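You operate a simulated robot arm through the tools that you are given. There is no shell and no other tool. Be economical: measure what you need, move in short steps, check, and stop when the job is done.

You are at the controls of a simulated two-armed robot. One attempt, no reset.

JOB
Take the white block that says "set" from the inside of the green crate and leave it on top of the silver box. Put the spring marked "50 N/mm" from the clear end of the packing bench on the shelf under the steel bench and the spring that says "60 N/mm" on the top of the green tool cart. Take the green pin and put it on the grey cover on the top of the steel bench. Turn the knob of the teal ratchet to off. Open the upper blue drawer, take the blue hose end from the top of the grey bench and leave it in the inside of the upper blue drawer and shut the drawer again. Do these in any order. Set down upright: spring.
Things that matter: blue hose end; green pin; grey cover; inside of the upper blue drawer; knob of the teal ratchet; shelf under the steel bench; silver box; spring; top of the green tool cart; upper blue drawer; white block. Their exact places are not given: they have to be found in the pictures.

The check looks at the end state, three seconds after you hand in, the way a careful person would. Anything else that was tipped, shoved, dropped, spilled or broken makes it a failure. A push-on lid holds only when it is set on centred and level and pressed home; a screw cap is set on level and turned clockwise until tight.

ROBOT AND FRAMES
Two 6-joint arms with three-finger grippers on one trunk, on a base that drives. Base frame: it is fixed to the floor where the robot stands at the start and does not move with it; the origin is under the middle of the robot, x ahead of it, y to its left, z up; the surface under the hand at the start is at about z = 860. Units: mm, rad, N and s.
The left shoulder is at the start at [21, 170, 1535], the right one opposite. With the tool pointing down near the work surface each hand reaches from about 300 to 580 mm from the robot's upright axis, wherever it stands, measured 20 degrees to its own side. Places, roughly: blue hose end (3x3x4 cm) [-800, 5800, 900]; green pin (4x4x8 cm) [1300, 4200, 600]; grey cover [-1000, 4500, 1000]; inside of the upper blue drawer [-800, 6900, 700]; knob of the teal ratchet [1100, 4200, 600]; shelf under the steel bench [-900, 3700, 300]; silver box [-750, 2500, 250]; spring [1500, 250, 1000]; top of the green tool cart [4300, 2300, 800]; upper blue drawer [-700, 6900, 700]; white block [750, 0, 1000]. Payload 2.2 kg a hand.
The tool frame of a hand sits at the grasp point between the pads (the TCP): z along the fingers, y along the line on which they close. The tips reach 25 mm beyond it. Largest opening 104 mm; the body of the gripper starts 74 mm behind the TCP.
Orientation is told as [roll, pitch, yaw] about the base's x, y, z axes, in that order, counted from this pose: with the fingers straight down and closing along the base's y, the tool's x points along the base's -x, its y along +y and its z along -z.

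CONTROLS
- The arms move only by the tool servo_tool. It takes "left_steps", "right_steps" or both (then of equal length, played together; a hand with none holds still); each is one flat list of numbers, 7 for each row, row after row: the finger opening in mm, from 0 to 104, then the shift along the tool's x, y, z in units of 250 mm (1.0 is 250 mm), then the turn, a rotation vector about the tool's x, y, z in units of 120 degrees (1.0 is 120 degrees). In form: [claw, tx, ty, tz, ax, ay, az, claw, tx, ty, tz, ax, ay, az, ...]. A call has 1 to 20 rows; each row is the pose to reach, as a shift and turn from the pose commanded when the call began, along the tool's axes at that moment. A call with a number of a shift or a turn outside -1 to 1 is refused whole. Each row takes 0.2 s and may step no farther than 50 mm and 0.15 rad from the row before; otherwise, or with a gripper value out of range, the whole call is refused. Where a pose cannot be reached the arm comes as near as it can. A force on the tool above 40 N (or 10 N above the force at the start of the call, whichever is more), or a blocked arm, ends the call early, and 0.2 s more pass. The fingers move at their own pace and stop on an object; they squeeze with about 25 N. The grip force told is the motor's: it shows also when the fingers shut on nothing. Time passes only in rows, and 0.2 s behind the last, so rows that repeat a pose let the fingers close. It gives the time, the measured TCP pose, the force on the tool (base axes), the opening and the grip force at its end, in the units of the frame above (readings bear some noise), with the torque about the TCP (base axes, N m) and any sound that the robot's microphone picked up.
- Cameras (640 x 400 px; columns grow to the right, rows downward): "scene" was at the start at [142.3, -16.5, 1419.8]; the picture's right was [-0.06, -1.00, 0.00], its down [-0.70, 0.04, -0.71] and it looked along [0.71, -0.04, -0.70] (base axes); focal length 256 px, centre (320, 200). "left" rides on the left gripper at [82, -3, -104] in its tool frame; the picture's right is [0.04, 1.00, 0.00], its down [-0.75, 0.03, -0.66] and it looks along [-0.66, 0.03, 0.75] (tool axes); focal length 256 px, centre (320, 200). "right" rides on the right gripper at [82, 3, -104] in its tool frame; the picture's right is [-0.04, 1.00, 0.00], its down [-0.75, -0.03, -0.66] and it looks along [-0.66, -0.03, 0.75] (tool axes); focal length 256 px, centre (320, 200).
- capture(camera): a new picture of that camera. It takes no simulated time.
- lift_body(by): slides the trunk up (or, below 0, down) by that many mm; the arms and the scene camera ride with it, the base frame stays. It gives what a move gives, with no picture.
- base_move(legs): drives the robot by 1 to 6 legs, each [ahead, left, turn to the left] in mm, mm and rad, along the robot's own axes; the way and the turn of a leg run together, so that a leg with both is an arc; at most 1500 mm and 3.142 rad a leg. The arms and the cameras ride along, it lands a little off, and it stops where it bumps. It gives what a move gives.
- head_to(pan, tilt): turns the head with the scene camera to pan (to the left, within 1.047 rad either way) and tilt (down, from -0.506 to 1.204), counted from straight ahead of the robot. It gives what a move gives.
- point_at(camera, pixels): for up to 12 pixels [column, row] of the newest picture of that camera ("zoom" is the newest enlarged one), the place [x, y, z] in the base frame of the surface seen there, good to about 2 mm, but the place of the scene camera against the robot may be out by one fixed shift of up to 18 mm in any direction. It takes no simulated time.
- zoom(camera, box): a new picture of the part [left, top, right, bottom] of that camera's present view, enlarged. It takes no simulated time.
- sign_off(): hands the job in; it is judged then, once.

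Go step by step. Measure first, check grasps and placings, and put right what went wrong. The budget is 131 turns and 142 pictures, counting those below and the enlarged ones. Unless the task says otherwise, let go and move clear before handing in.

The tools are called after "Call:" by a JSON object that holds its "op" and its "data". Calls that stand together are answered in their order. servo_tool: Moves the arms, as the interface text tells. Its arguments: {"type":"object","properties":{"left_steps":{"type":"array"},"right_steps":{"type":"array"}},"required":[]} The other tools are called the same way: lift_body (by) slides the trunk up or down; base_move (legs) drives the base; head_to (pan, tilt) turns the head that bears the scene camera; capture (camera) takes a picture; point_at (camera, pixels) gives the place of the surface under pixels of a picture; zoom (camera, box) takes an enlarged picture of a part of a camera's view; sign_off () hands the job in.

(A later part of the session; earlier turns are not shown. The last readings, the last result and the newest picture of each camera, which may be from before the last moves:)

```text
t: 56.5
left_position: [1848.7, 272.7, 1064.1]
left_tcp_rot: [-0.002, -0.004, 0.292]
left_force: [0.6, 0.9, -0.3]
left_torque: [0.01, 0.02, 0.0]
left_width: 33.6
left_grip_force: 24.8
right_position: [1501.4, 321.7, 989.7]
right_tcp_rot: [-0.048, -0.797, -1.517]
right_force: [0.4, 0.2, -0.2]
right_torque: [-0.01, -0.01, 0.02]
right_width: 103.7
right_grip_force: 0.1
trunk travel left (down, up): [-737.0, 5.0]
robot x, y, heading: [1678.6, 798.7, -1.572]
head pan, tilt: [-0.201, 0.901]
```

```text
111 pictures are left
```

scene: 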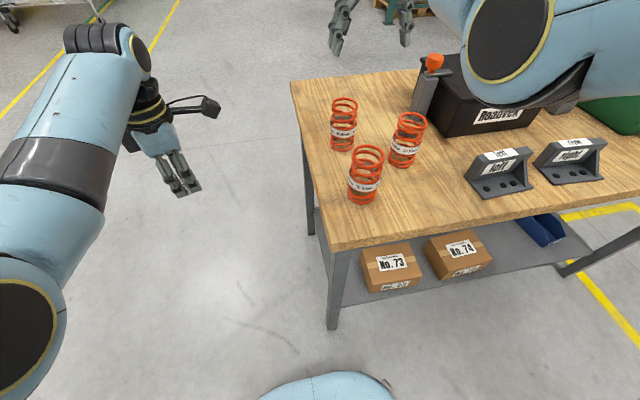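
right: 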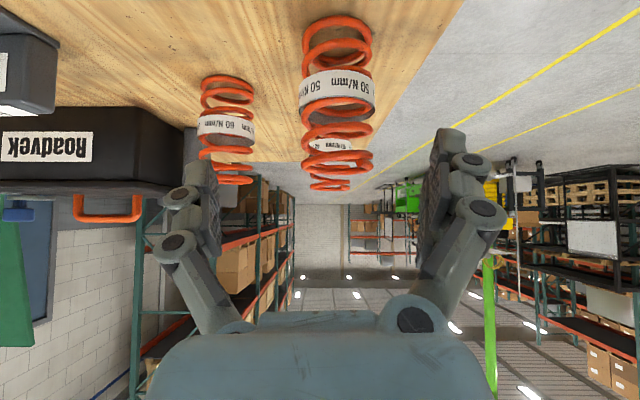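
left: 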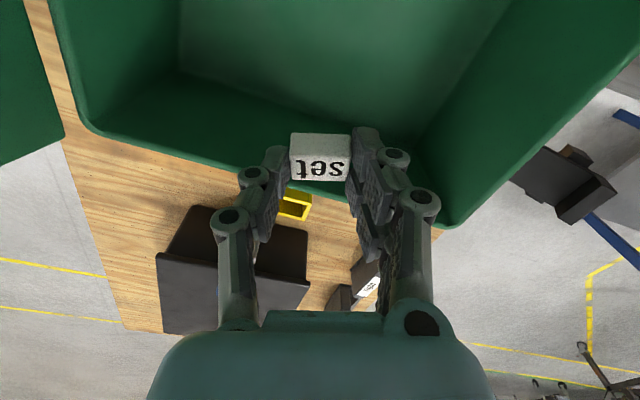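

The spring is at col 337, slightly right of finger centre. I shift 12 mm along tool y and advance 98 mm along the fingers, then close.

Call:
{"op": "servo_tool", "data": {"right_steps": [104, 0, 0.046, 0.05, 0, 0, 0, 104, 0, 0.046, 0.17, 0, 0, 0, 104, 0, 0.046, 0.29, 0, 0, 0, 104, 0, 0.046, 0.39, 0, 0, 0, 104, 0, 0.046, 0.39, 0, 0, 0]}}

Call:
{"op": "capture", "data": {"camera": "right"}}

```text
t: 57.7
left_position: [1850.3, 272.4, 1065.4]
left_tcp_rot: [-0.004, -0.002, 0.29]
left_force: [0.4, 0.6, -0.9]
left_torque: [-0.01, 0.01, 0.02]
left_width: 33.5
left_grip_force: 25.2
right_position: [1523.9, 257.7, 919.9]
right_tcp_rot: [-0.012, -0.79, -1.543]
right_force: [-0.6, -0.2, -0.3]
right_torque: [-0.01, 0.04, 0.0]
right_width: 104.1
right_grip_force: 0.1
trunk travel left (down, up): [-737.0, 5.0]
robot x, y, heading: [1679.0, 798.7, -1.57]
head pan, tilt: [-0.201, 0.901]
```

```text
110 pictures are left
```

right: 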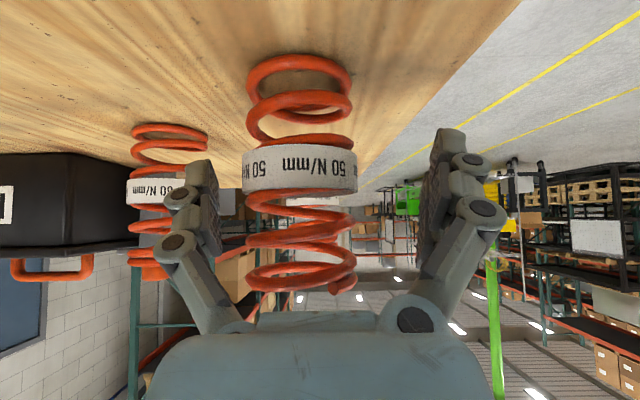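

Overshot sideways: the spring is now at col 300, about 10 mm off. I correct by −10 mm, advance 7 mm, and close.

Call:
{"op": "servo_tool", "data": {"right_steps": [104, 0, -0.042, 0.02, 0, 0, 0, 104, 0, -0.042, 0.03, 0, 0, 0, 104, 0, -0.042, 0.03, 0, 0, 0, 40, 0, -0.042, 0.03, 0, 0, 0, 30, 0, -0.042, 0.03, 0, 0, 0, 30, 0, -0.042, 0.03, 0, 0, 0, 30, 0, -0.042, 0.03, 0, 0, 0]}}

Call:
{"op": "capture", "data": {"camera": "right"}}

```text
t: 59.3
left_position: [1850.8, 273.2, 1064.1]
left_tcp_rot: [-0.002, -0.003, 0.292]
left_force: [-0.5, 0.1, -0.4]
left_torque: [0.01, 0.01, 0.01]
left_width: 33.3
left_grip_force: 24.6
right_position: [1513.8, 251.1, 914.4]
right_tcp_rot: [-0.016, -0.79, -1.544]
right_force: [1.6, -1.0, 1.1]
right_torque: [-0.04, 0.12, 0.02]
right_width: 61.6
right_grip_force: 25.2
trunk travel left (down, up): [-737.0, 5.0]
robot x, y, heading: [1678.4, 797.3, -1.568]
head pan, tilt: [-0.201, 0.901]
```

```text
109 pictures are left
```

right: 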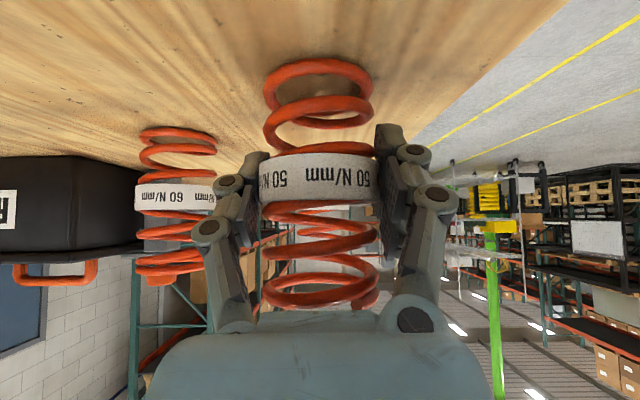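

The 50 spring is gripped on its band (61.6 mm, 25 N), base 54 mm below TCP. I lift it and drive away toward the silver box area, then look.

Call:
{"op": "servo_tool", "data": {"right_steps": [30, -0.09, 0, -0.09, 0, 0, 0, 30, -0.2, 0, -0.2, 0, 0, 0, 30, -0.28, 0, -0.28, 0, 0, 0]}}

Call:
{"op": "base_move", "data": {"legs": [[-150, 0, 0], [0, 0, -1.571], [1450, 0, 0]]}}

Call:
{"op": "head_to", "data": {"pan": -0.5, "tilt": 0.35}}

Call:
{"op": "capture", "data": {"camera": "scene"}}

```text
t: 60.1
left_position: [1849.4, 272.8, 1064.0]
left_tcp_rot: [-0.002, -0.004, 0.292]
left_force: [-0.3, 0.4, -1.8]
left_torque: [-0.03, -0.05, -0.02]
left_width: 33.6
left_grip_force: 25.1
right_position: [1510.2, 248.6, 1014.7]
right_tcp_rot: [-0.028, -0.792, -1.534]
right_force: [-0.5, -0.1, -4.0]
right_torque: [0.01, 0.0, -0.01]
right_width: 61.4
right_grip_force: 24.9
trunk travel left (down, up): [-737.0, 5.0]
robot x, y, heading: [1681.4, 797.0, -1.571]
head pan, tilt: [-0.201, 0.901]
```

```text
t: 72.1
left_position: [-294.5, 827.1, 1063.4]
left_tcp_rot: [-0.001, -0.004, -1.308]
left_force: [0.2, 0.5, -0.2]
left_torque: [0.02, -0.01, 0.01]
left_width: 33.8
left_grip_force: 25.2
right_position: [-305.2, 1166.4, 1012.7]
right_tcp_rot: [-0.026, -0.788, -3.134]
right_force: [0.3, -0.5, -4.7]
right_torque: [0.0, 0.0, -0.02]
right_width: 61.4
right_grip_force: 25.0
trunk travel left (down, up): [-737.0, 5.0]
robot x, y, heading: [235.6, 984.8, 3.115]
head pan, tilt: [-0.201, 0.901]
```

```text
t: 73.1
left_position: [-294.5, 828.1, 1062.5]
left_tcp_rot: [-0.001, -0.003, -1.309]
left_force: [0.3, -0.1, 0.3]
left_torque: [0.01, 0.01, 0.01]
left_width: 33.2
left_grip_force: 24.7
right_position: [-305.2, 1168.5, 1011.7]
right_tcp_rot: [-0.029, -0.787, -3.131]
right_force: [-0.3, -0.5, -4.2]
right_torque: [0.0, -0.01, -0.01]
right_width: 61.4
right_grip_force: 25.2
trunk travel left (down, up): [-737.0, 5.0]
robot x, y, heading: [236.0, 985.5, 3.112]
head pan, tilt: [-0.499, 0.351]
```

```text
108 pictures are left
```

scene: 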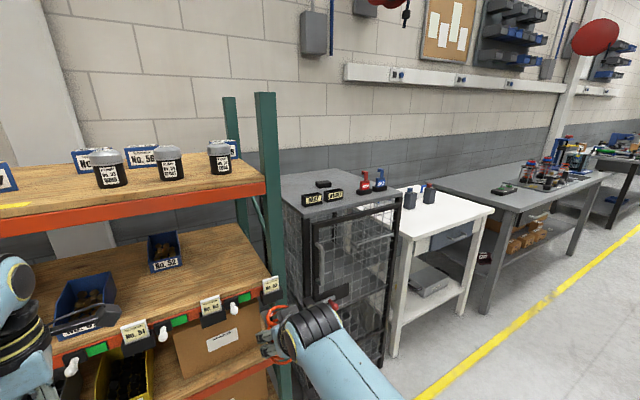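

I see a rack, wire cage, white bench with a silver box on its low shelf (430,275), then the steel bench. I measure them.

Call:
{"op": "point_at", "data": {"camera": "scene", "pixels": [[430, 275], [420, 288], [490, 210], [400, 235], [392, 350], [461, 318], [482, 310], [512, 208], [500, 195], [600, 190], [380, 190], [275, 200]]}}

Call:
{"op": "zoom", "data": {"camera": "scene", "box": [380, 130, 640, 330]}}

```text
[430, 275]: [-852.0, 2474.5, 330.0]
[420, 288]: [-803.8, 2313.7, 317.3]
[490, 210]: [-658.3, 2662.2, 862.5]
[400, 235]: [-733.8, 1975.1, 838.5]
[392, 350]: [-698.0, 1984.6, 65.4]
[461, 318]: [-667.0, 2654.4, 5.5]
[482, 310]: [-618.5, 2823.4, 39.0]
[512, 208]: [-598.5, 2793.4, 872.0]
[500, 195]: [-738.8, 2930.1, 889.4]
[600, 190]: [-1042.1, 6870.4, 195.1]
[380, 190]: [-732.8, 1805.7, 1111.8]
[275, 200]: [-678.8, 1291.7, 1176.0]
```

```text
2.00 times, centred on (510, 230) of scene
```

zoom: 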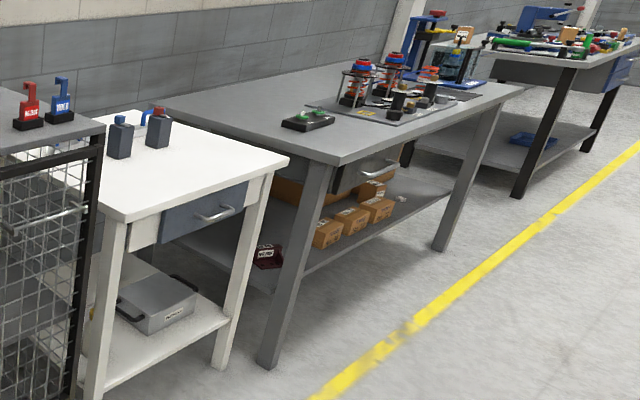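

White bench front x≈−660 (y 1975–2660), silver box on its low shelf around (−850,2475,330); steel bench front x≈−600 from y 2790. I need the right arm swung out to the right before lowering in front of the benches; I do the first half of the swing.

Call:
{"op": "servo_tool", "data": {"right_steps": [30, 0.09, -0.1, -0.09, 0.03, 0, 0.03, 30, 0.18, -0.2, -0.18, 0.06, 0, 0.06, 30, 0.27, -0.3, -0.27, 0.09, 0, 0.09, 30, 0.37, -0.41, -0.37, 0.12, 0, 0.12, 30, 0.47, -0.52, -0.47, 0.145, 0, 0.145, 30, 0.56, -0.64, -0.57, 0.17, 0, 0.168]}}

Call:
{"op": "servo_tool", "data": {"right_steps": [30, 0.05, -0.15, -0.05, 0.03, 0, 0.03, 30, 0.1, -0.3, -0.1, 0.06, 0, 0.06, 30, 0.15, -0.46, -0.15, 0.09, 0, 0.09, 30, 0.2, -0.61, -0.2, 0.12, 0, 0.12, 30, 0.24, -0.76, -0.24, 0.145, 0, 0.145, 30, 0.278, -0.912, -0.28, 0.17, 0, 0.168]}}

Call:
{"op": "capture", "data": {"camera": "right"}}

```text
t: 74.5
left_position: [-292.8, 828.6, 1064.3]
left_tcp_rot: [-0.004, -0.006, -1.307]
left_force: [-0.1, 0.3, 0.0]
left_torque: [0.01, 0.01, -0.02]
left_width: 33.9
left_grip_force: 25.5
right_position: [-103.8, 1328.9, 1015.2]
right_tcp_rot: [-0.022, -0.798, 2.644]
right_force: [0.4, 0.6, -4.3]
right_torque: [0.0, -0.01, -0.02]
right_width: 61.2
right_grip_force: 25.3
trunk travel left (down, up): [-737.0, 5.0]
robot x, y, heading: [237.1, 985.7, 3.112]
head pan, tilt: [-0.499, 0.351]
```

```text
t: 75.9
left_position: [-293.3, 828.9, 1065.2]
left_tcp_rot: [-0.001, -0.006, -1.309]
left_force: [0.5, 0.0, -1.4]
left_torque: [0.01, 0.03, -0.02]
left_width: 33.7
left_grip_force: 24.4
right_position: [94.4, 1476.9, 1018.3]
right_tcp_rot: [-0.017, -0.805, 2.14]
right_force: [0.7, -0.9, -4.4]
right_torque: [-0.02, -0.02, 0.0]
right_width: 61.7
right_grip_force: 25.3
trunk travel left (down, up): [-737.0, 5.0]
robot x, y, heading: [232.6, 983.0, 3.116]
head pan, tilt: [-0.499, 0.351]
```

```text
106 pictures are left
```

right: 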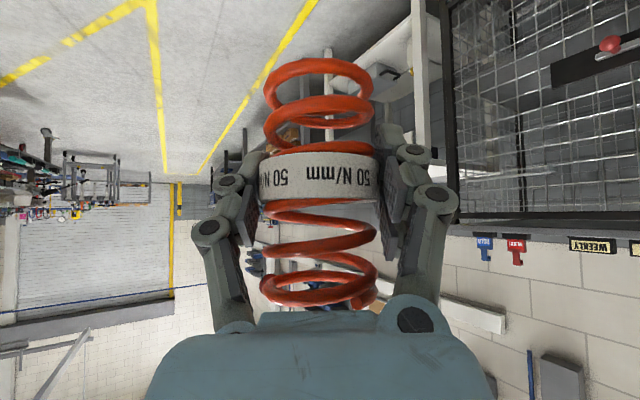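

The spring sits well; right arm is out to the side. Now I turn the left hand back in line with the robot and drive in front of the white bench.

Call:
{"op": "servo_tool", "data": {"left_steps": [0, 0, 0, 0, 0, 0, 0.068, 0, 0, 0, 0, 0, 0, 0.136, 0, 0, 0, 0, 0, 0, 0.204, 0, 0, 0, 0, 0, 0, 0.272, 0, 0, 0, 0, 0, 0, 0.34, 0, 0, 0, 0, 0, 0, 0.408, 0, 0, 0, 0, 0, 0, 0.476, 0, 0, 0, 0, 0, 0, 0.544, 0, 0, 0, 0, 0, 0, 0.612, 0, 0, 0, 0, 0, 0, 0.68, 0, 0, 0, 0, 0, 0, 0.748, 0, 0, 0, 0, 0, 0, 0.816, 0, 0, 0, 0, 0, 0, 0.888]}}

Call:
{"op": "base_move", "data": {"legs": [[200, 0, 0.026], [0, -800, 0], [0, -760, 0]]}}

Call:
{"op": "head_to", "data": {"pan": 0.1, "tilt": 0.85}}

Call:
{"op": "capture", "data": {"camera": "scene"}}

Call:
{"op": "capture", "data": {"camera": "left"}}

```text
t: 78.7
left_position: [-294.6, 827.7, 1064.2]
left_tcp_rot: [0.003, 0.0, 3.112]
left_force: [0.4, -0.5, 0.2]
left_torque: [0.01, 0.03, -0.02]
left_width: 33.8
left_grip_force: 25.1
right_position: [94.2, 1477.0, 1019.8]
right_tcp_rot: [-0.018, -0.806, 2.142]
right_force: [-0.7, -0.1, -5.2]
right_torque: [0.01, 0.01, -0.02]
right_width: 61.2
right_grip_force: 25.0
trunk travel left (down, up): [-737.0, 5.0]
robot x, y, heading: [236.7, 987.1, 3.113]
head pan, tilt: [-0.499, 0.351]
```

```text
t: 87.9
left_position: [-485.4, 2377.5, 1063.5]
left_tcp_rot: [0.007, 0.0, 3.137]
left_force: [0.6, 0.4, -1.3]
left_torque: [0.01, -0.01, -0.01]
left_width: 33.9
left_grip_force: 25.0
right_position: [-109.1, 3034.2, 1019.3]
right_tcp_rot: [-0.017, -0.805, 2.161]
right_force: [0.4, 0.0, -4.3]
right_torque: [-0.03, 0.02, -0.06]
right_width: 61.2
right_grip_force: 25.3
trunk travel left (down, up): [-737.0, 5.0]
robot x, y, heading: [38.9, 2544.8, 3.134]
head pan, tilt: [-0.499, 0.351]
```

```text
t: 88.9
left_position: [-484.7, 2377.7, 1065.0]
left_tcp_rot: [0.005, 0.0, 3.138]
left_force: [-0.2, 0.1, 0.2]
left_torque: [0.0, -0.01, 0.0]
left_width: 33.6
left_grip_force: 25.1
right_position: [-109.6, 3033.6, 1018.8]
right_tcp_rot: [-0.017, -0.805, 2.162]
right_force: [-0.5, -0.8, -3.5]
right_torque: [0.02, -0.02, -0.02]
right_width: 61.0
right_grip_force: 24.9
trunk travel left (down, up): [-737.0, 5.0]
robot x, y, heading: [43.2, 2548.0, 3.138]
head pan, tilt: [0.099, 0.85]
```

```text
105 pictures are left
```

scene: 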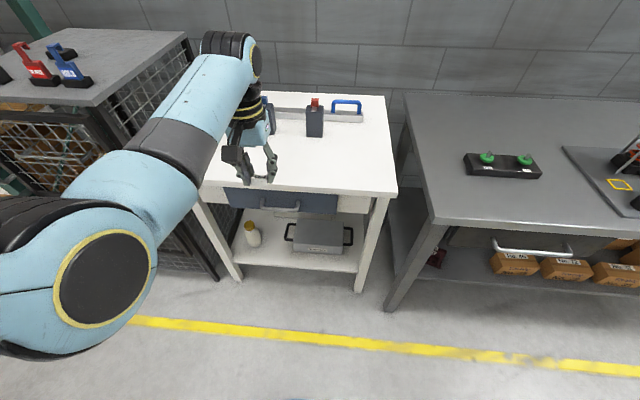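

```text
104 pictures are left
```

left: 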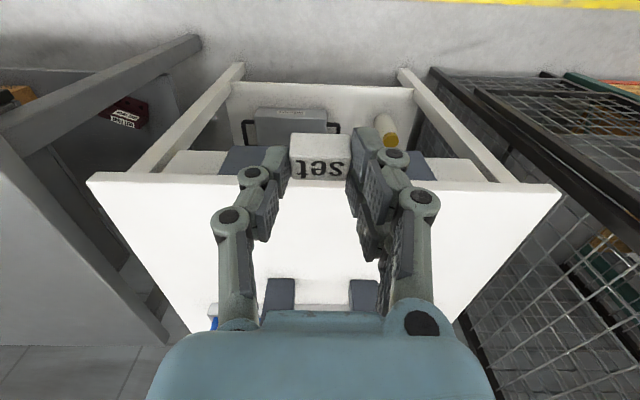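

The silver box is on the white bench's shelf at (318,236), a bottle at its left (250,235). I measure and lower the trunk with the hand still in front of the bench.

Call:
{"op": "point_at", "data": {"camera": "scene", "pixels": [[318, 228], [300, 222], [340, 248], [295, 248], [318, 256], [355, 265], [236, 265], [285, 208], [300, 195], [352, 237], [285, 232], [252, 245]]}}

Call:
{"op": "lift_body", "data": {"by": -480}}

Call:
{"op": "capture", "data": {"camera": "left"}}

Call:
{"op": "capture", "data": {"camera": "scene"}}

```text
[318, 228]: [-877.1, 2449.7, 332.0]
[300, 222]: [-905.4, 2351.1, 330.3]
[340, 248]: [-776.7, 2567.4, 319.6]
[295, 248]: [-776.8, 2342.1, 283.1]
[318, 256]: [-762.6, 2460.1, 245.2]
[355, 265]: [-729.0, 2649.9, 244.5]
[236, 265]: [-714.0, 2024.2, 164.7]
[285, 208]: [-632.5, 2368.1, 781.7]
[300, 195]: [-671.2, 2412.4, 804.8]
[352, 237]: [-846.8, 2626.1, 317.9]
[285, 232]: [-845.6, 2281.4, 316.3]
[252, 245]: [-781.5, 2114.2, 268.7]
```

```text
refused: -480 is not a number from -400 to 400
```

```text
103 pictures are left
```

left: 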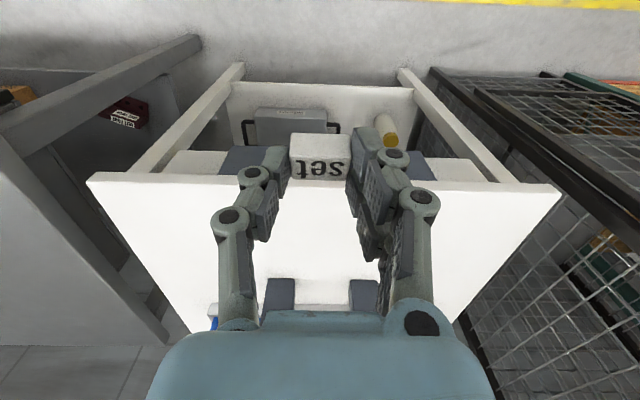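

```text
102 pictures are left
```

scene: 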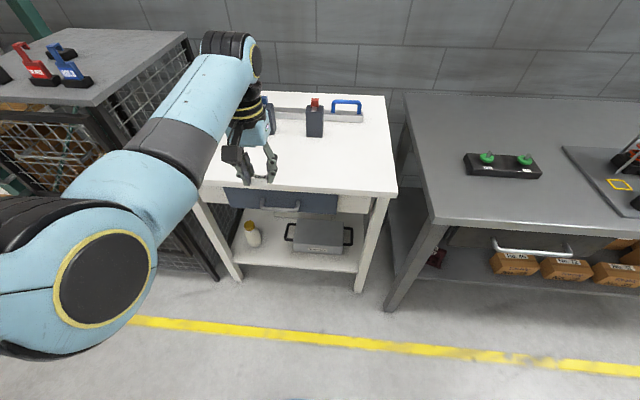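

The box top is at z≈331, x −770…−930, y 2340…2570. I lower in two parts and tilt the left hand.

Call:
{"op": "lift_body", "data": {"by": -400}}

Call:
{"op": "lift_body", "data": {"by": -90}}

Call:
{"op": "servo_tool", "data": {"left_steps": [0, 0, 0, 0, 0, -0.067, 0, 0, 0, 0, 0, 0, -0.134, 0, 0, 0, 0, 0, 0, -0.2, 0, 0, 0, 0, 0, 0, -0.267, 0, 0, 0, 0, 0, 0, -0.334, 0]}}

Call:
{"op": "capture", "data": {"camera": "left"}}

Call:
{"op": "capture", "data": {"camera": "scene"}}

```text
t: 92.7
left_position: [-484.1, 2377.3, 663.9]
left_tcp_rot: [0.006, -0.003, 3.138]
left_force: [0.1, 0.0, -0.2]
left_torque: [0.0, -0.01, 0.01]
left_width: 33.7
left_grip_force: 24.9
right_position: [-110.6, 3033.1, 620.5]
right_tcp_rot: [-0.017, -0.806, 2.162]
right_force: [0.3, 0.2, -4.3]
right_torque: [-0.03, -0.02, 0.01]
right_width: 61.0
right_grip_force: 25.6
trunk travel left (down, up): [-337.0, 405.0]
robot x, y, heading: [44.0, 2546.6, 3.134]
head pan, tilt: [0.099, 0.85]
```

```text
t: 94.0
left_position: [-483.8, 2377.5, 573.9]
left_tcp_rot: [0.004, -0.002, 3.138]
left_force: [0.1, 0.0, 0.8]
left_torque: [0.0, 0.02, 0.01]
left_width: 33.4
left_grip_force: 25.6
right_position: [-109.5, 3033.6, 530.1]
right_tcp_rot: [-0.019, -0.807, 2.161]
right_force: [0.0, -0.4, -3.2]
right_torque: [0.01, -0.04, -0.03]
right_width: 61.4
right_grip_force: 25.5
trunk travel left (down, up): [-247.0, 495.0]
robot x, y, heading: [45.1, 2545.0, 3.13]
head pan, tilt: [0.099, 0.85]
```

```text
t: 95.4
left_position: [-491.5, 2350.5, 578.7]
left_tcp_rot: [0.086, -0.717, 3.078]
left_force: [0.1, -0.2, 0.2]
left_torque: [0.02, -0.02, -0.02]
left_width: 33.4
left_grip_force: 25.0
right_position: [-109.5, 3034.2, 528.7]
right_tcp_rot: [-0.018, -0.806, 2.164]
right_force: [0.9, 0.0, -4.3]
right_torque: [0.02, -0.02, 0.0]
right_width: 61.1
right_grip_force: 25.0
trunk travel left (down, up): [-247.0, 495.0]
robot x, y, heading: [39.9, 2546.7, 3.139]
head pan, tilt: [0.099, 0.85]
stopped in row 5 (left hand): the arm was blocked; the commanded pose is now the measured one
```

```text
101 pictures are left
```

left: 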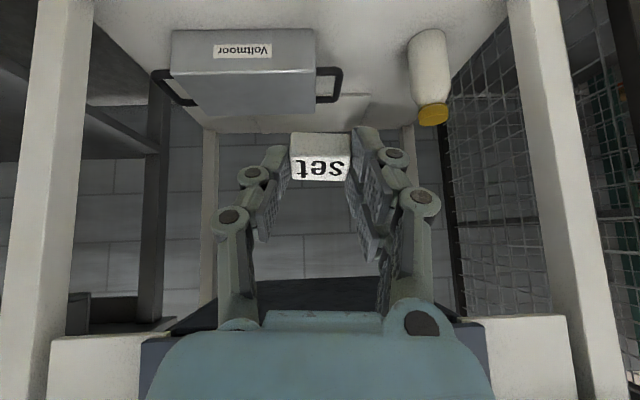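

```text
100 pictures are left
```

scene: 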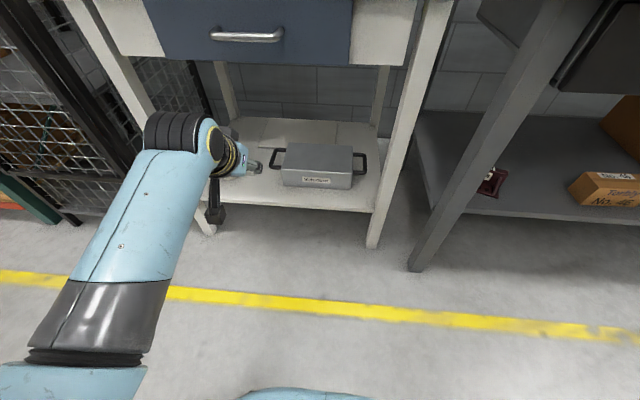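

The box appears left of the hand in the left view (170–315), so I need ~90 mm toward +y. I measure it precisely in the left camera.

Call:
{"op": "point_at", "data": {"camera": "left", "pixels": [[200, 80], [290, 80], [240, 100], [240, 38], [180, 40], [308, 40], [340, 85], [170, 90], [430, 80], [320, 280], [330, 130]]}}

```text
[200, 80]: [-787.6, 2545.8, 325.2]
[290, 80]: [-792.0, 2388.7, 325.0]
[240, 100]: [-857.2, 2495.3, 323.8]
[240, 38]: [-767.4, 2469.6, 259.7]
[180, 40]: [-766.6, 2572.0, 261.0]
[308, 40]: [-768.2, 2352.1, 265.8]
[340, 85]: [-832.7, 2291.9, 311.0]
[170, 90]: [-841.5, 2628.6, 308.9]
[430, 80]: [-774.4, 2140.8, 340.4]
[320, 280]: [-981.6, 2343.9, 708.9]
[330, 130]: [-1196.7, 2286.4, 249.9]
```

Box top z≈324.5, front x −768, y 2355–2572. I check the forearm's height with the scene camera, then shift right 105 mm.

Call:
{"op": "point_at", "data": {"camera": "scene", "pixels": [[180, 130], [130, 200], [90, 310], [60, 390], [200, 200], [225, 145]]}}

Call:
{"op": "base_move", "data": {"legs": [[0, -105, 0]]}}

Call:
{"op": "lift_body", "data": {"by": -170}}

```text
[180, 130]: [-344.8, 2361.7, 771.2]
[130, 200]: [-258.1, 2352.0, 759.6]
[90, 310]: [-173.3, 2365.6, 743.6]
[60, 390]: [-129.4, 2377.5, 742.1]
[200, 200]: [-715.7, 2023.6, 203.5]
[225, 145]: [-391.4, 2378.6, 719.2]
```

```text
t: 96.5
left_position: [-490.9, 2456.3, 578.6]
left_tcp_rot: [0.085, -0.719, 3.079]
left_force: [0.5, 0.2, -0.2]
left_torque: [0.01, 0.01, -0.02]
left_width: 33.6
left_grip_force: 24.7
right_position: [-108.7, 3139.6, 529.0]
right_tcp_rot: [-0.018, -0.804, 2.163]
right_force: [-0.3, 0.8, -4.0]
right_torque: [-0.01, 0.05, 0.0]
right_width: 60.9
right_grip_force: 25.0
trunk travel left (down, up): [-247.0, 495.0]
robot x, y, heading: [41.2, 2652.8, 3.136]
head pan, tilt: [0.099, 0.85]
```

```text
t: 98.5
left_position: [-482.6, 2444.3, 400.7]
left_tcp_rot: [0.126, -0.698, 3.045]
left_force: [-0.7, -0.5, -1.0]
left_torque: [0.01, -0.03, 0.05]
left_width: 33.8
left_grip_force: 24.9
right_position: [-110.6, 3140.1, 359.7]
right_tcp_rot: [-0.018, -0.806, 2.161]
right_force: [-0.3, -0.1, -4.7]
right_torque: [-0.03, -0.02, 0.0]
right_width: 61.2
right_grip_force: 25.0
trunk travel left (down, up): [-77.0, 665.0]
robot x, y, heading: [42.1, 2651.3, 3.134]
head pan, tilt: [0.099, 0.85]
```

The forearm will pass under the drawer (top ≈600 vs 709). I drive ahead 300 mm into the shelf opening and look.

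Call:
{"op": "base_move", "data": {"legs": [[300, 0, 0]]}}

Call:
{"op": "capture", "data": {"camera": "left"}}

Call:
{"op": "capture", "data": {"camera": "scene"}}

```text
t: 100.5
left_position: [-787.9, 2445.8, 403.5]
left_tcp_rot: [0.125, -0.706, 3.045]
left_force: [-0.4, 0.0, 0.0]
left_torque: [0.0, 0.0, 0.02]
left_width: 33.2
left_grip_force: 25.2
right_position: [-411.2, 3141.0, 360.3]
right_tcp_rot: [-0.017, -0.805, 2.164]
right_force: [0.4, -0.8, -4.7]
right_torque: [-0.01, 0.01, 0.04]
right_width: 61.4
right_grip_force: 25.3
trunk travel left (down, up): [-77.0, 665.0]
robot x, y, heading: [-258.8, 2655.3, 3.14]
head pan, tilt: [0.099, 0.85]
```

```text
99 pictures are left
```

left: 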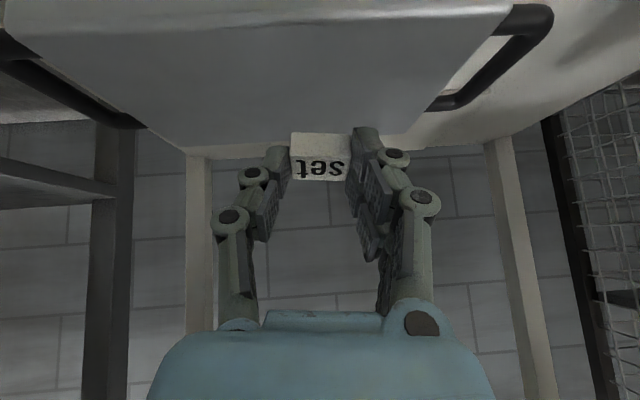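

```text
98 pictures are left
```

scene: 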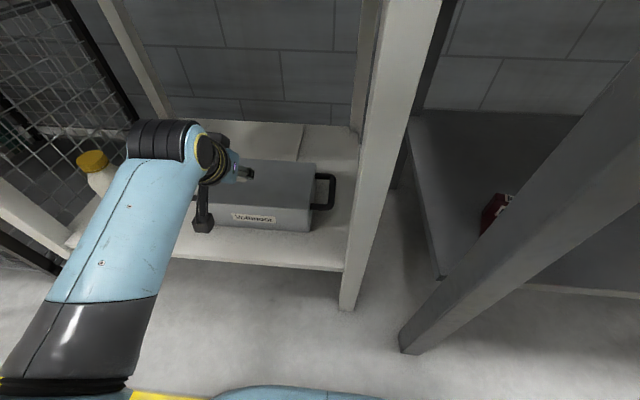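

Over the box top now. I go forward 45 mm and down 35 mm, then check the contact force.

Call:
{"op": "servo_tool", "data": {"left_steps": [0, -0.06, 0, 0.055, 0, 0, 0, 0, -0.13, 0, 0.115, 0, 0, 0, 0, -0.09, 0, 0.17, 0, 0, 0, 0, -0.045, 0, 0.222, 0, 0, 0, 0, -0.045, 0, 0.222, 0, 0, 0]}}

Call:
{"op": "capture", "data": {"camera": "left"}}

Call:
{"op": "zoom", "data": {"camera": "scene", "box": [160, 110, 360, 260]}}

```text
t: 101.7
left_position: [-833.0, 2442.7, 370.5]
left_tcp_rot: [0.127, -0.705, 3.045]
left_force: [-0.8, -0.5, -0.5]
left_torque: [0.02, -0.01, -0.01]
left_width: 33.6
left_grip_force: 24.5
right_position: [-411.4, 3141.3, 359.1]
right_tcp_rot: [-0.017, -0.804, 2.165]
right_force: [1.1, -0.6, -4.7]
right_torque: [0.0, -0.01, 0.03]
right_width: 61.3
right_grip_force: 24.7
trunk travel left (down, up): [-77.0, 665.0]
robot x, y, heading: [-257.8, 2654.7, 3.137]
head pan, tilt: [0.099, 0.85]
```

```text
97 pictures are left
```

left: 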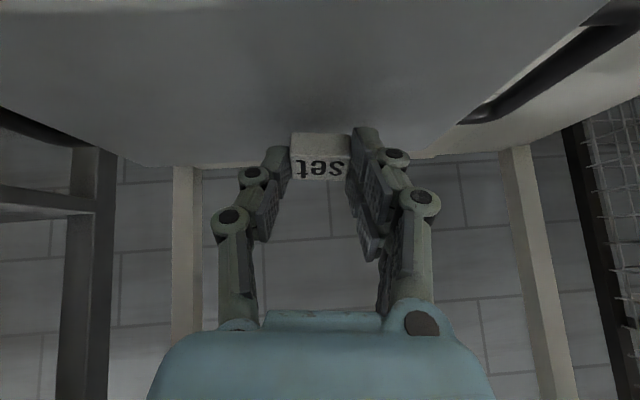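

```text
2.67 times, centred on (260, 185) of scene
```

zoom: 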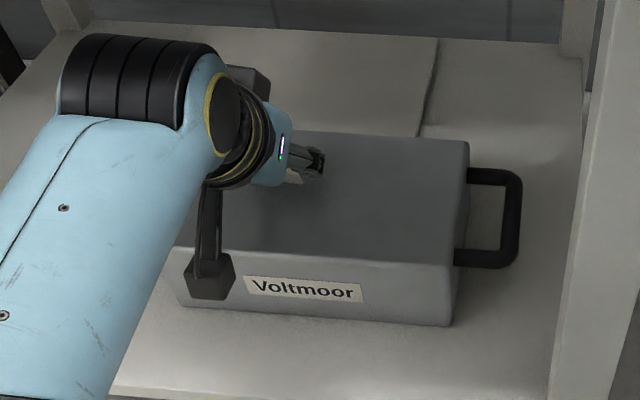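

The block hangs over the middle of the box. I lower slowly until contact.

Call:
{"op": "servo_tool", "data": {"left_steps": [0, 0.013, 0, 0.015, 0, 0, 0, 0, 0.026, 0, 0.03, 0, 0, 0, 0, 0.036, 0, 0.043, 0, 0, 0, 0, 0.036, 0, 0.043, 0, 0, 0]}}

```text
t: 102.7
left_position: [-834.3, 2440.9, 356.9]
left_tcp_rot: [0.128, -0.713, 3.045]
left_force: [-2.6, -1.2, 15.5]
left_torque: [0.17, 0.18, 0.04]
left_width: 33.4
left_grip_force: 24.9
right_position: [-411.0, 3140.8, 358.7]
right_tcp_rot: [-0.015, -0.807, 2.164]
right_force: [0.4, -0.3, -4.4]
right_torque: [0.02, 0.04, -0.02]
right_width: 61.0
right_grip_force: 24.4
trunk travel left (down, up): [-77.0, 665.0]
robot x, y, heading: [-258.6, 2654.8, 3.137]
head pan, tilt: [0.099, 0.85]
```

Contact (15 N). I open a little and draw back along the fingers.

Call:
{"op": "servo_tool", "data": {"left_steps": [0, -0.005, 0, -0.006, 0, 0, 0, 48, -0.005, 0, -0.006, 0, 0, 0, 60, -0.005, 0, -0.006, 0, 0, 0, 60, -0.005, 0, -0.006, 0, 0, 0, 60, -0.01, 0, -0.1, 0, 0, 0, 60, -0.02, 0, -0.26, 0, 0, 0, 60, -0.02, 0, -0.4, 0, 0, 0]}}

Call:
{"op": "capture", "data": {"camera": "left"}}

Call:
{"op": "zoom", "data": {"camera": "scene", "box": [160, 110, 360, 260]}}

```text
t: 104.3
left_position: [-777.5, 2432.5, 439.4]
left_tcp_rot: [0.183, -0.714, 2.997]
left_force: [-0.3, -0.9, 0.4]
left_torque: [-0.02, 0.0, 0.02]
left_width: 60.0
left_grip_force: 0.1
right_position: [-411.6, 3141.2, 358.9]
right_tcp_rot: [-0.019, -0.803, 2.163]
right_force: [0.1, 0.0, -4.7]
right_torque: [-0.04, 0.0, -0.03]
right_width: 60.9
right_grip_force: 25.1
trunk travel left (down, up): [-77.0, 665.0]
robot x, y, heading: [-257.6, 2654.9, 3.137]
head pan, tilt: [0.099, 0.85]
```

```text
95 pictures are left
```

left: 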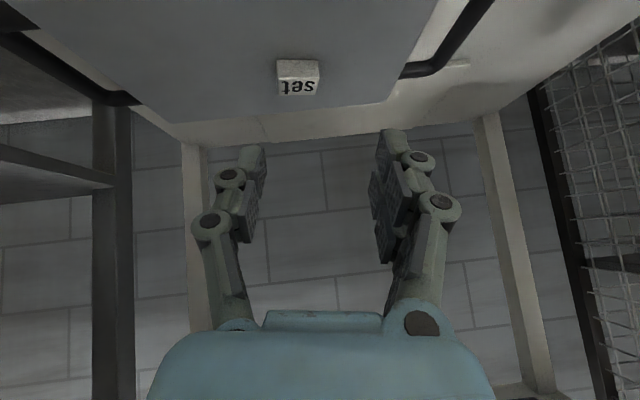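

```text
2.67 times, centred on (260, 185) of scene
```

zoom: 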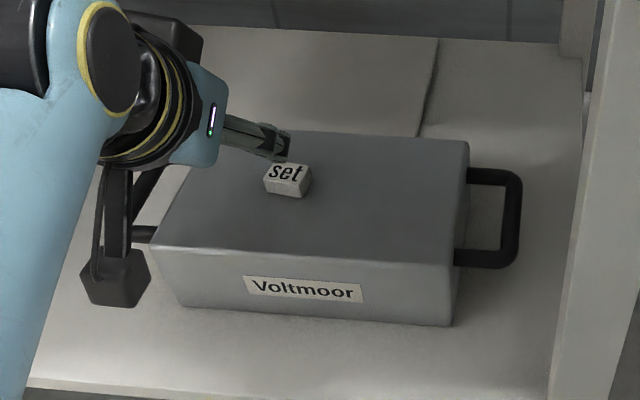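

The "set" block lies flat on the silver box. I back out, then swing the right arm forward and the left arm out to the side.

Call:
{"op": "base_move", "data": {"legs": [[-330, 0, 0]]}}

Call:
{"op": "servo_tool", "data": {"left_steps": [60, 0.08, 0.08, -0.07, -0.026, 0, -0.03, 60, 0.16, 0.16, -0.14, -0.052, 0, -0.06, 60, 0.24, 0.25, -0.21, -0.078, 0, -0.09, 60, 0.32, 0.33, -0.28, -0.104, 0, -0.12, 60, 0.4, 0.41, -0.35, -0.13, 0, -0.15, 60, 0.483, 0.496, -0.42, -0.156, 0, -0.18], "right_steps": [30, 0.01, 0.16, -0.01, -0.028, 0, -0.028, 30, 0.02, 0.33, -0.02, -0.056, 0, -0.056, 30, 0.03, 0.5, -0.03, -0.085, 0, -0.085, 30, 0.04, 0.66, -0.04, -0.114, 0, -0.114, 30, 0.05, 0.83, -0.05, -0.142, 0, -0.14, 30, 0.064, 0.99, -0.065, -0.17, 0, -0.168]}}

```text
t: 106.5
left_position: [-442.6, 2433.1, 435.7]
left_tcp_rot: [0.18, -0.707, 2.999]
left_force: [0.8, 0.0, -0.6]
left_torque: [0.01, -0.01, 0.0]
left_width: 59.8
left_grip_force: 0.1
right_position: [-78.7, 3139.3, 359.4]
right_tcp_rot: [-0.017, -0.803, 2.16]
right_force: [0.5, -0.3, -3.4]
right_torque: [0.01, 0.0, -0.03]
right_width: 60.9
right_grip_force: 24.9
trunk travel left (down, up): [-77.0, 665.0]
robot x, y, heading: [74.2, 2651.0, 3.128]
head pan, tilt: [0.099, 0.85]
```

```text
t: 107.9
left_position: [-285.8, 2305.9, 453.9]
left_tcp_rot: [0.167, -0.774, -2.781]
left_force: [-0.2, 0.5, 0.3]
left_torque: [0.01, -0.04, 0.01]
left_width: 60.2
left_grip_force: 0.0
right_position: [-272.9, 2984.9, 355.9]
right_tcp_rot: [-0.023, -0.797, 2.666]
right_force: [-0.2, 0.8, -4.9]
right_torque: [-0.01, -0.01, 0.05]
right_width: 60.9
right_grip_force: 24.8
trunk travel left (down, up): [-77.0, 665.0]
robot x, y, heading: [69.2, 2652.5, 3.132]
head pan, tilt: [0.099, 0.85]
```

Both swings went cleanly; I do the second half.

Call:
{"op": "servo_tool", "data": {"left_steps": [60, 0.04, 0.12, -0.035, -0.026, 0, -0.03, 60, 0.08, 0.24, -0.07, -0.052, 0, -0.06, 60, 0.12, 0.36, -0.105, -0.078, 0, -0.09, 60, 0.16, 0.48, -0.14, -0.104, 0, -0.12, 60, 0.2, 0.61, -0.175, -0.13, 0, -0.15, 60, 0.245, 0.742, -0.212, -0.156, 0, -0.18], "right_steps": [30, -0.045, 0.155, 0.045, -0.028, 0, -0.028, 30, -0.09, 0.31, 0.09, -0.056, 0, -0.056, 30, -0.14, 0.47, 0.14, -0.085, 0, -0.085, 30, -0.185, 0.63, 0.185, -0.114, 0, -0.114, 30, -0.23, 0.79, 0.23, -0.142, 0, -0.14, 30, -0.278, 0.945, 0.281, -0.17, 0, -0.168]}}

Call:
{"op": "base_move", "data": {"legs": [[0, -900, 0]]}}

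Call:
{"op": "head_to", "data": {"pan": -0.1, "tilt": 0.35}}

Call:
{"op": "capture", "data": {"camera": "scene"}}

Call:
{"op": "capture", "data": {"camera": "right"}}

```text
t: 109.5
left_position: [-130.0, 2178.5, 470.2]
left_tcp_rot: [0.107, -0.826, -2.243]
left_force: [-0.4, -0.9, -0.5]
left_torque: [0.0, 0.0, 0.0]
left_width: 60.0
left_grip_force: 0.1
right_position: [-460.2, 2847.9, 339.4]
right_tcp_rot: [-0.103, -0.762, -3.048]
right_force: [0.4, 0.2, -3.8]
right_torque: [0.01, -0.02, -0.03]
right_width: 61.1
right_grip_force: 25.2
trunk travel left (down, up): [-77.0, 665.0]
robot x, y, heading: [73.7, 2652.0, 3.133]
head pan, tilt: [0.099, 0.85]
stopped in row 6 (right hand): the arm was blocked; the commanded pose is now the measured one
```

```text
t: 114.2
left_position: [-122.9, 3085.1, 469.1]
left_tcp_rot: [0.107, -0.827, -2.248]
left_force: [0.2, 0.6, -0.4]
left_torque: [0.03, 0.01, 0.0]
left_width: 59.9
left_grip_force: 0.0
right_position: [-449.7, 3755.8, 338.8]
right_tcp_rot: [-0.102, -0.765, -3.057]
right_force: [0.0, -0.3, -4.3]
right_torque: [0.03, 0.01, -0.04]
right_width: 61.4
right_grip_force: 25.1
trunk travel left (down, up): [-77.0, 665.0]
robot x, y, heading: [81.8, 3554.6, 3.128]
head pan, tilt: [0.099, 0.85]
```

```text
t: 115.2
left_position: [-122.5, 3084.1, 469.3]
left_tcp_rot: [0.108, -0.829, -2.25]
left_force: [-0.3, 0.0, -0.4]
left_torque: [0.02, -0.03, -0.03]
left_width: 59.7
left_grip_force: 0.1
right_position: [-449.6, 3757.3, 339.9]
right_tcp_rot: [-0.102, -0.763, -3.056]
right_force: [-0.1, -0.5, -3.8]
right_torque: [0.01, 0.01, 0.03]
right_width: 61.2
right_grip_force: 25.1
trunk travel left (down, up): [-77.0, 665.0]
robot x, y, heading: [84.3, 3554.8, 3.129]
head pan, tilt: [-0.099, 0.351]
```

```text
93 pictures are left
```

scene: 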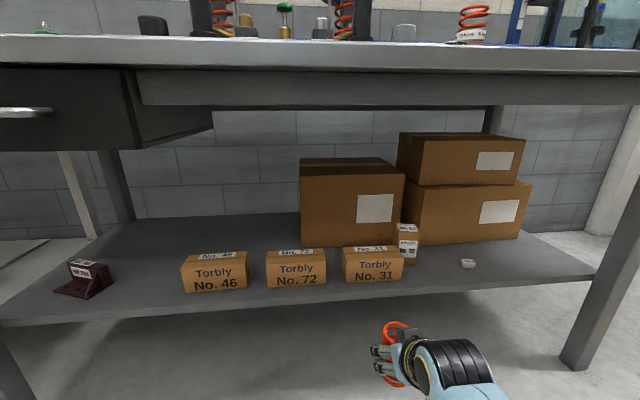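

```text
92 pictures are left
```

right: 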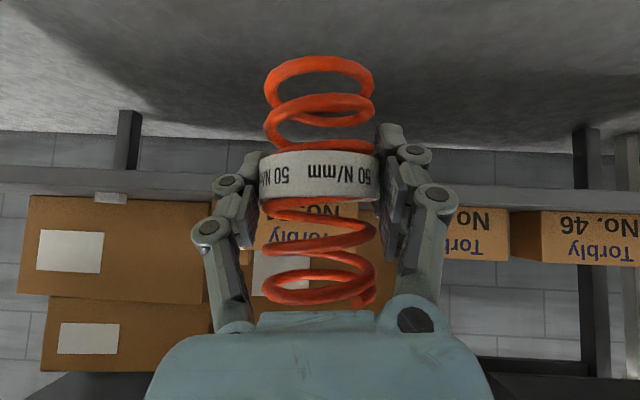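

The shelf has boxes, a small white item at (468,263) and free room at (520,265) and (140,270). I measure.

Call:
{"op": "point_at", "data": {"camera": "scene", "pixels": [[440, 275], [468, 263], [520, 265], [550, 270], [585, 275], [130, 270], [140, 300], [182, 285], [95, 285], [300, 288], [402, 275], [480, 284]]}}

Call:
{"op": "point_at", "data": {"camera": "right", "pixels": [[150, 190], [110, 197], [60, 185], [430, 195]]}}

```text
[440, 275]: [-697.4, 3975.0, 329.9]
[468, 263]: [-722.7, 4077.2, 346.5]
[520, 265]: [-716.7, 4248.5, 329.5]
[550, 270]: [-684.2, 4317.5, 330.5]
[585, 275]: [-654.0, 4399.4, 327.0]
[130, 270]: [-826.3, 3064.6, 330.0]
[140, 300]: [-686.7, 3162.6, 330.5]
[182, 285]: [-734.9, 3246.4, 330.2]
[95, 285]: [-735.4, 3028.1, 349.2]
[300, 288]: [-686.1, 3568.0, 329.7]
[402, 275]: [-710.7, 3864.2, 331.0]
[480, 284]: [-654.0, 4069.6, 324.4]
```

```text
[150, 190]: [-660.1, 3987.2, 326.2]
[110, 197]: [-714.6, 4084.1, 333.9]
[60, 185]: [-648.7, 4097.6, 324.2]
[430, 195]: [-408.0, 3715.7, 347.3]
```

Shelf top z=330, front edge x −654; free spot (−712, 4230). I raise the trunk, strafe right 470 and straighten the hand's roll so the spring is upright.

Call:
{"op": "lift_body", "data": {"by": 85}}

Call:
{"op": "base_move", "data": {"legs": [[0, -470, 0]]}}

Call:
{"op": "servo_tool", "data": {"right_steps": [30, 0, 0, 0, -0.02, -0.006, 0, 30, 0, 0, 0, -0.041, -0.013, 0, 30, 0, 0, 0, -0.041, -0.013, 0]}}

Call:
{"op": "head_to", "data": {"pan": -0.35, "tilt": 0.6}}

Call:
{"op": "capture", "data": {"camera": "scene"}}

Call:
{"op": "capture", "data": {"camera": "right"}}

```text
t: 116.4
left_position: [-122.7, 3084.0, 554.8]
left_tcp_rot: [0.111, -0.827, -2.251]
left_force: [0.0, -0.1, -0.3]
left_torque: [0.01, 0.01, -0.01]
left_width: 59.8
left_grip_force: 0.0
right_position: [-448.5, 3756.1, 423.0]
right_tcp_rot: [-0.1, -0.763, -3.055]
right_force: [-0.8, 0.0, -3.8]
right_torque: [-0.03, -0.01, -0.01]
right_width: 61.3
right_grip_force: 24.6
trunk travel left (down, up): [-162.0, 580.0]
robot x, y, heading: [82.5, 3555.8, 3.13]
head pan, tilt: [-0.099, 0.351]
```

```text
t: 119.2
left_position: [-116.9, 3554.2, 555.0]
left_tcp_rot: [0.108, -0.826, -2.254]
left_force: [0.1, 0.0, 0.6]
left_torque: [0.0, -0.02, 0.0]
left_width: 60.2
left_grip_force: 0.1
right_position: [-442.6, 4226.3, 424.0]
right_tcp_rot: [-0.098, -0.764, -3.06]
right_force: [-0.1, -0.6, -4.5]
right_torque: [0.02, 0.02, 0.0]
right_width: 61.3
right_grip_force: 24.5
trunk travel left (down, up): [-162.0, 580.0]
robot x, y, heading: [87.0, 4029.4, 3.127]
head pan, tilt: [-0.099, 0.351]
```

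```text
t: 120.0
left_position: [-117.8, 3554.5, 554.1]
left_tcp_rot: [0.108, -0.827, -2.254]
left_force: [0.2, -1.0, 0.0]
left_torque: [-0.01, 0.01, -0.04]
left_width: 60.1
left_grip_force: 0.1
right_position: [-441.3, 4227.1, 424.7]
right_tcp_rot: [-0.015, -0.79, -3.056]
right_force: [-0.2, -0.7, -3.8]
right_torque: [0.01, -0.02, 0.0]
right_width: 61.1
right_grip_force: 25.0
trunk travel left (down, up): [-162.0, 580.0]
robot x, y, heading: [85.4, 4025.0, 3.122]
head pan, tilt: [-0.099, 0.351]
```

```text
t: 120.8
left_position: [-117.5, 3554.9, 554.4]
left_tcp_rot: [0.108, -0.828, -2.253]
left_force: [-0.3, 0.0, 0.0]
left_torque: [0.01, 0.01, -0.01]
left_width: 60.0
left_grip_force: 0.0
right_position: [-443.0, 4225.6, 425.1]
right_tcp_rot: [-0.016, -0.791, -3.056]
right_force: [0.0, 0.1, -3.7]
right_torque: [0.0, 0.02, 0.0]
right_width: 61.2
right_grip_force: 25.5
trunk travel left (down, up): [-162.0, 580.0]
robot x, y, heading: [85.3, 4025.6, 3.122]
head pan, tilt: [-0.351, 0.6]
```

```text
91 pictures are left
```

scene: 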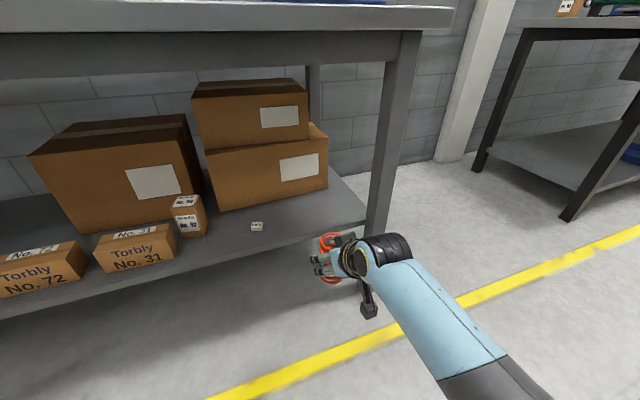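

```text
90 pictures are left
```

right: 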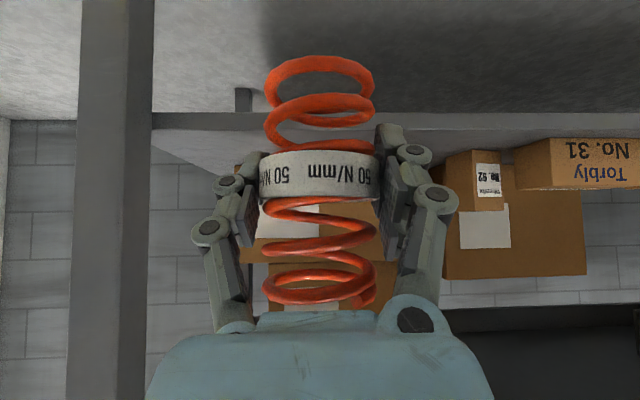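

The roll is corrected; the leg (cols 80–155) and white item leave room. I drive in 262 mm over the shelf at 40 mm clearance.

Call:
{"op": "base_move", "data": {"legs": [[262, 12, 0]]}}

Call:
{"op": "capture", "data": {"camera": "scene"}}

Call:
{"op": "capture", "data": {"camera": "right"}}

```text
t: 122.6
left_position: [-378.8, 3546.5, 554.2]
left_tcp_rot: [0.108, -0.827, -2.25]
left_force: [0.0, 0.1, -0.5]
left_torque: [-0.01, 0.01, 0.01]
left_width: 60.0
left_grip_force: 0.0
right_position: [-706.0, 4217.2, 424.7]
right_tcp_rot: [-0.016, -0.792, -3.054]
right_force: [0.8, -0.2, -3.7]
right_torque: [0.03, 0.01, -0.03]
right_width: 61.4
right_grip_force: 24.3
trunk travel left (down, up): [-162.0, 580.0]
robot x, y, heading: [-172.7, 4015.8, 3.131]
head pan, tilt: [-0.351, 0.6]
```

```text
89 pictures are left
```

scene: 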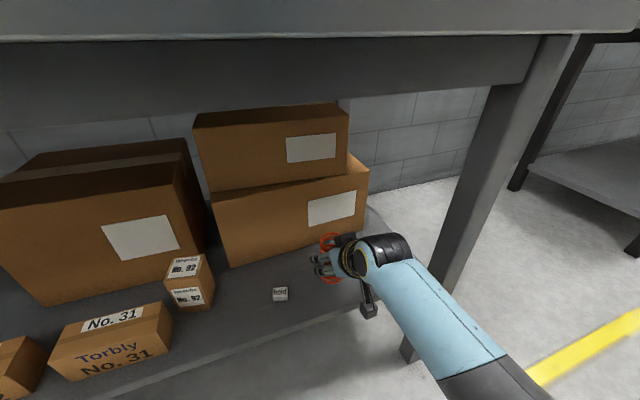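

```text
88 pictures are left
```

right: 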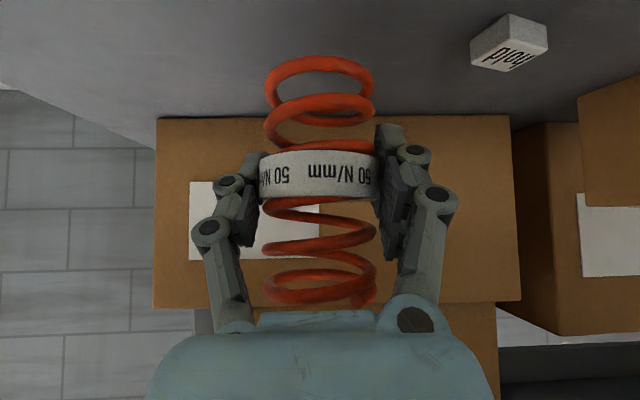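

Over free shelf. I lower 37 mm, then creep to contact.

Call:
{"op": "servo_tool", "data": {"right_steps": [30, 0.05, 0, 0.05, 0, 0, 0, 30, 0.09, 0, 0.09, 0, 0, 0, 30, 0.106, 0, 0.106, 0, 0, 0, 30, 0.112, 0, 0.112, 0, 0, 0, 30, 0.118, 0, 0.118, 0, 0, 0, 30, 0.118, 0, 0.118, 0, 0, 0]}}

Call:
{"op": "capture", "data": {"camera": "right"}}

```text
t: 124.0
left_position: [-378.4, 3545.9, 554.3]
left_tcp_rot: [0.109, -0.827, -2.249]
left_force: [-0.4, -0.8, -0.2]
left_torque: [0.02, 0.01, -0.03]
left_width: 59.9
left_grip_force: 0.0
right_position: [-706.8, 4216.9, 382.2]
right_tcp_rot: [-0.016, -0.79, -3.055]
right_force: [0.2, 0.8, -3.8]
right_torque: [0.0, 0.01, -0.01]
right_width: 61.5
right_grip_force: 24.6
trunk travel left (down, up): [-162.0, 580.0]
robot x, y, heading: [-172.8, 4015.0, 3.127]
head pan, tilt: [-0.351, 0.6]
```

```text
87 pictures are left
```

right: 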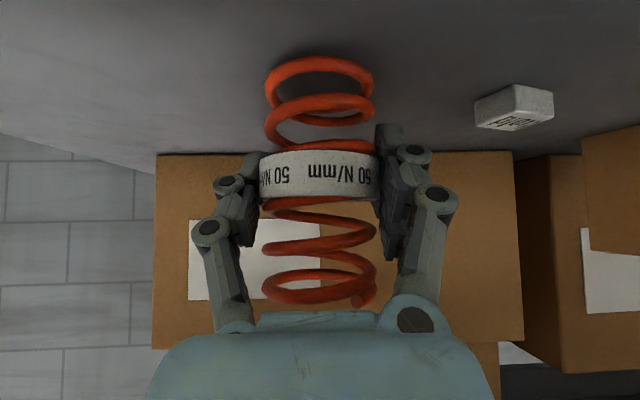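

No contact yet at z 382; I continue in 2 mm steps.

Call:
{"op": "servo_tool", "data": {"right_steps": [30, 0.006, 0, 0.006, 0, 0, 0, 30, 0.012, 0, 0.012, 0, 0, 0, 30, 0.017, 0, 0.017, 0, 0, 0, 30, 0.017, 0, 0.017, 0, 0, 0]}}

Call:
{"op": "point_at", "data": {"camera": "right", "pixels": [[250, 90], [420, 60], [390, 90]]}}

```text
t: 125.0
left_position: [-378.3, 3545.9, 555.2]
left_tcp_rot: [0.106, -0.829, -2.247]
left_force: [0.8, 0.2, 0.1]
left_torque: [0.01, -0.01, 0.02]
left_width: 60.0
left_grip_force: 0.1
right_position: [-708.2, 4217.7, 380.5]
right_tcp_rot: [-0.018, -0.797, -3.053]
right_force: [-1.0, -4.5, 18.7]
right_torque: [0.47, 0.19, 0.04]
right_width: 61.2
right_grip_force: 24.7
trunk travel left (down, up): [-162.0, 580.0]
robot x, y, heading: [-175.0, 4016.5, 3.13]
head pan, tilt: [-0.351, 0.6]
```

```text
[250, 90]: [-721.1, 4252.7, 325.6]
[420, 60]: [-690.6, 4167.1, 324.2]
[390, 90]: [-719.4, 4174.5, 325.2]
```

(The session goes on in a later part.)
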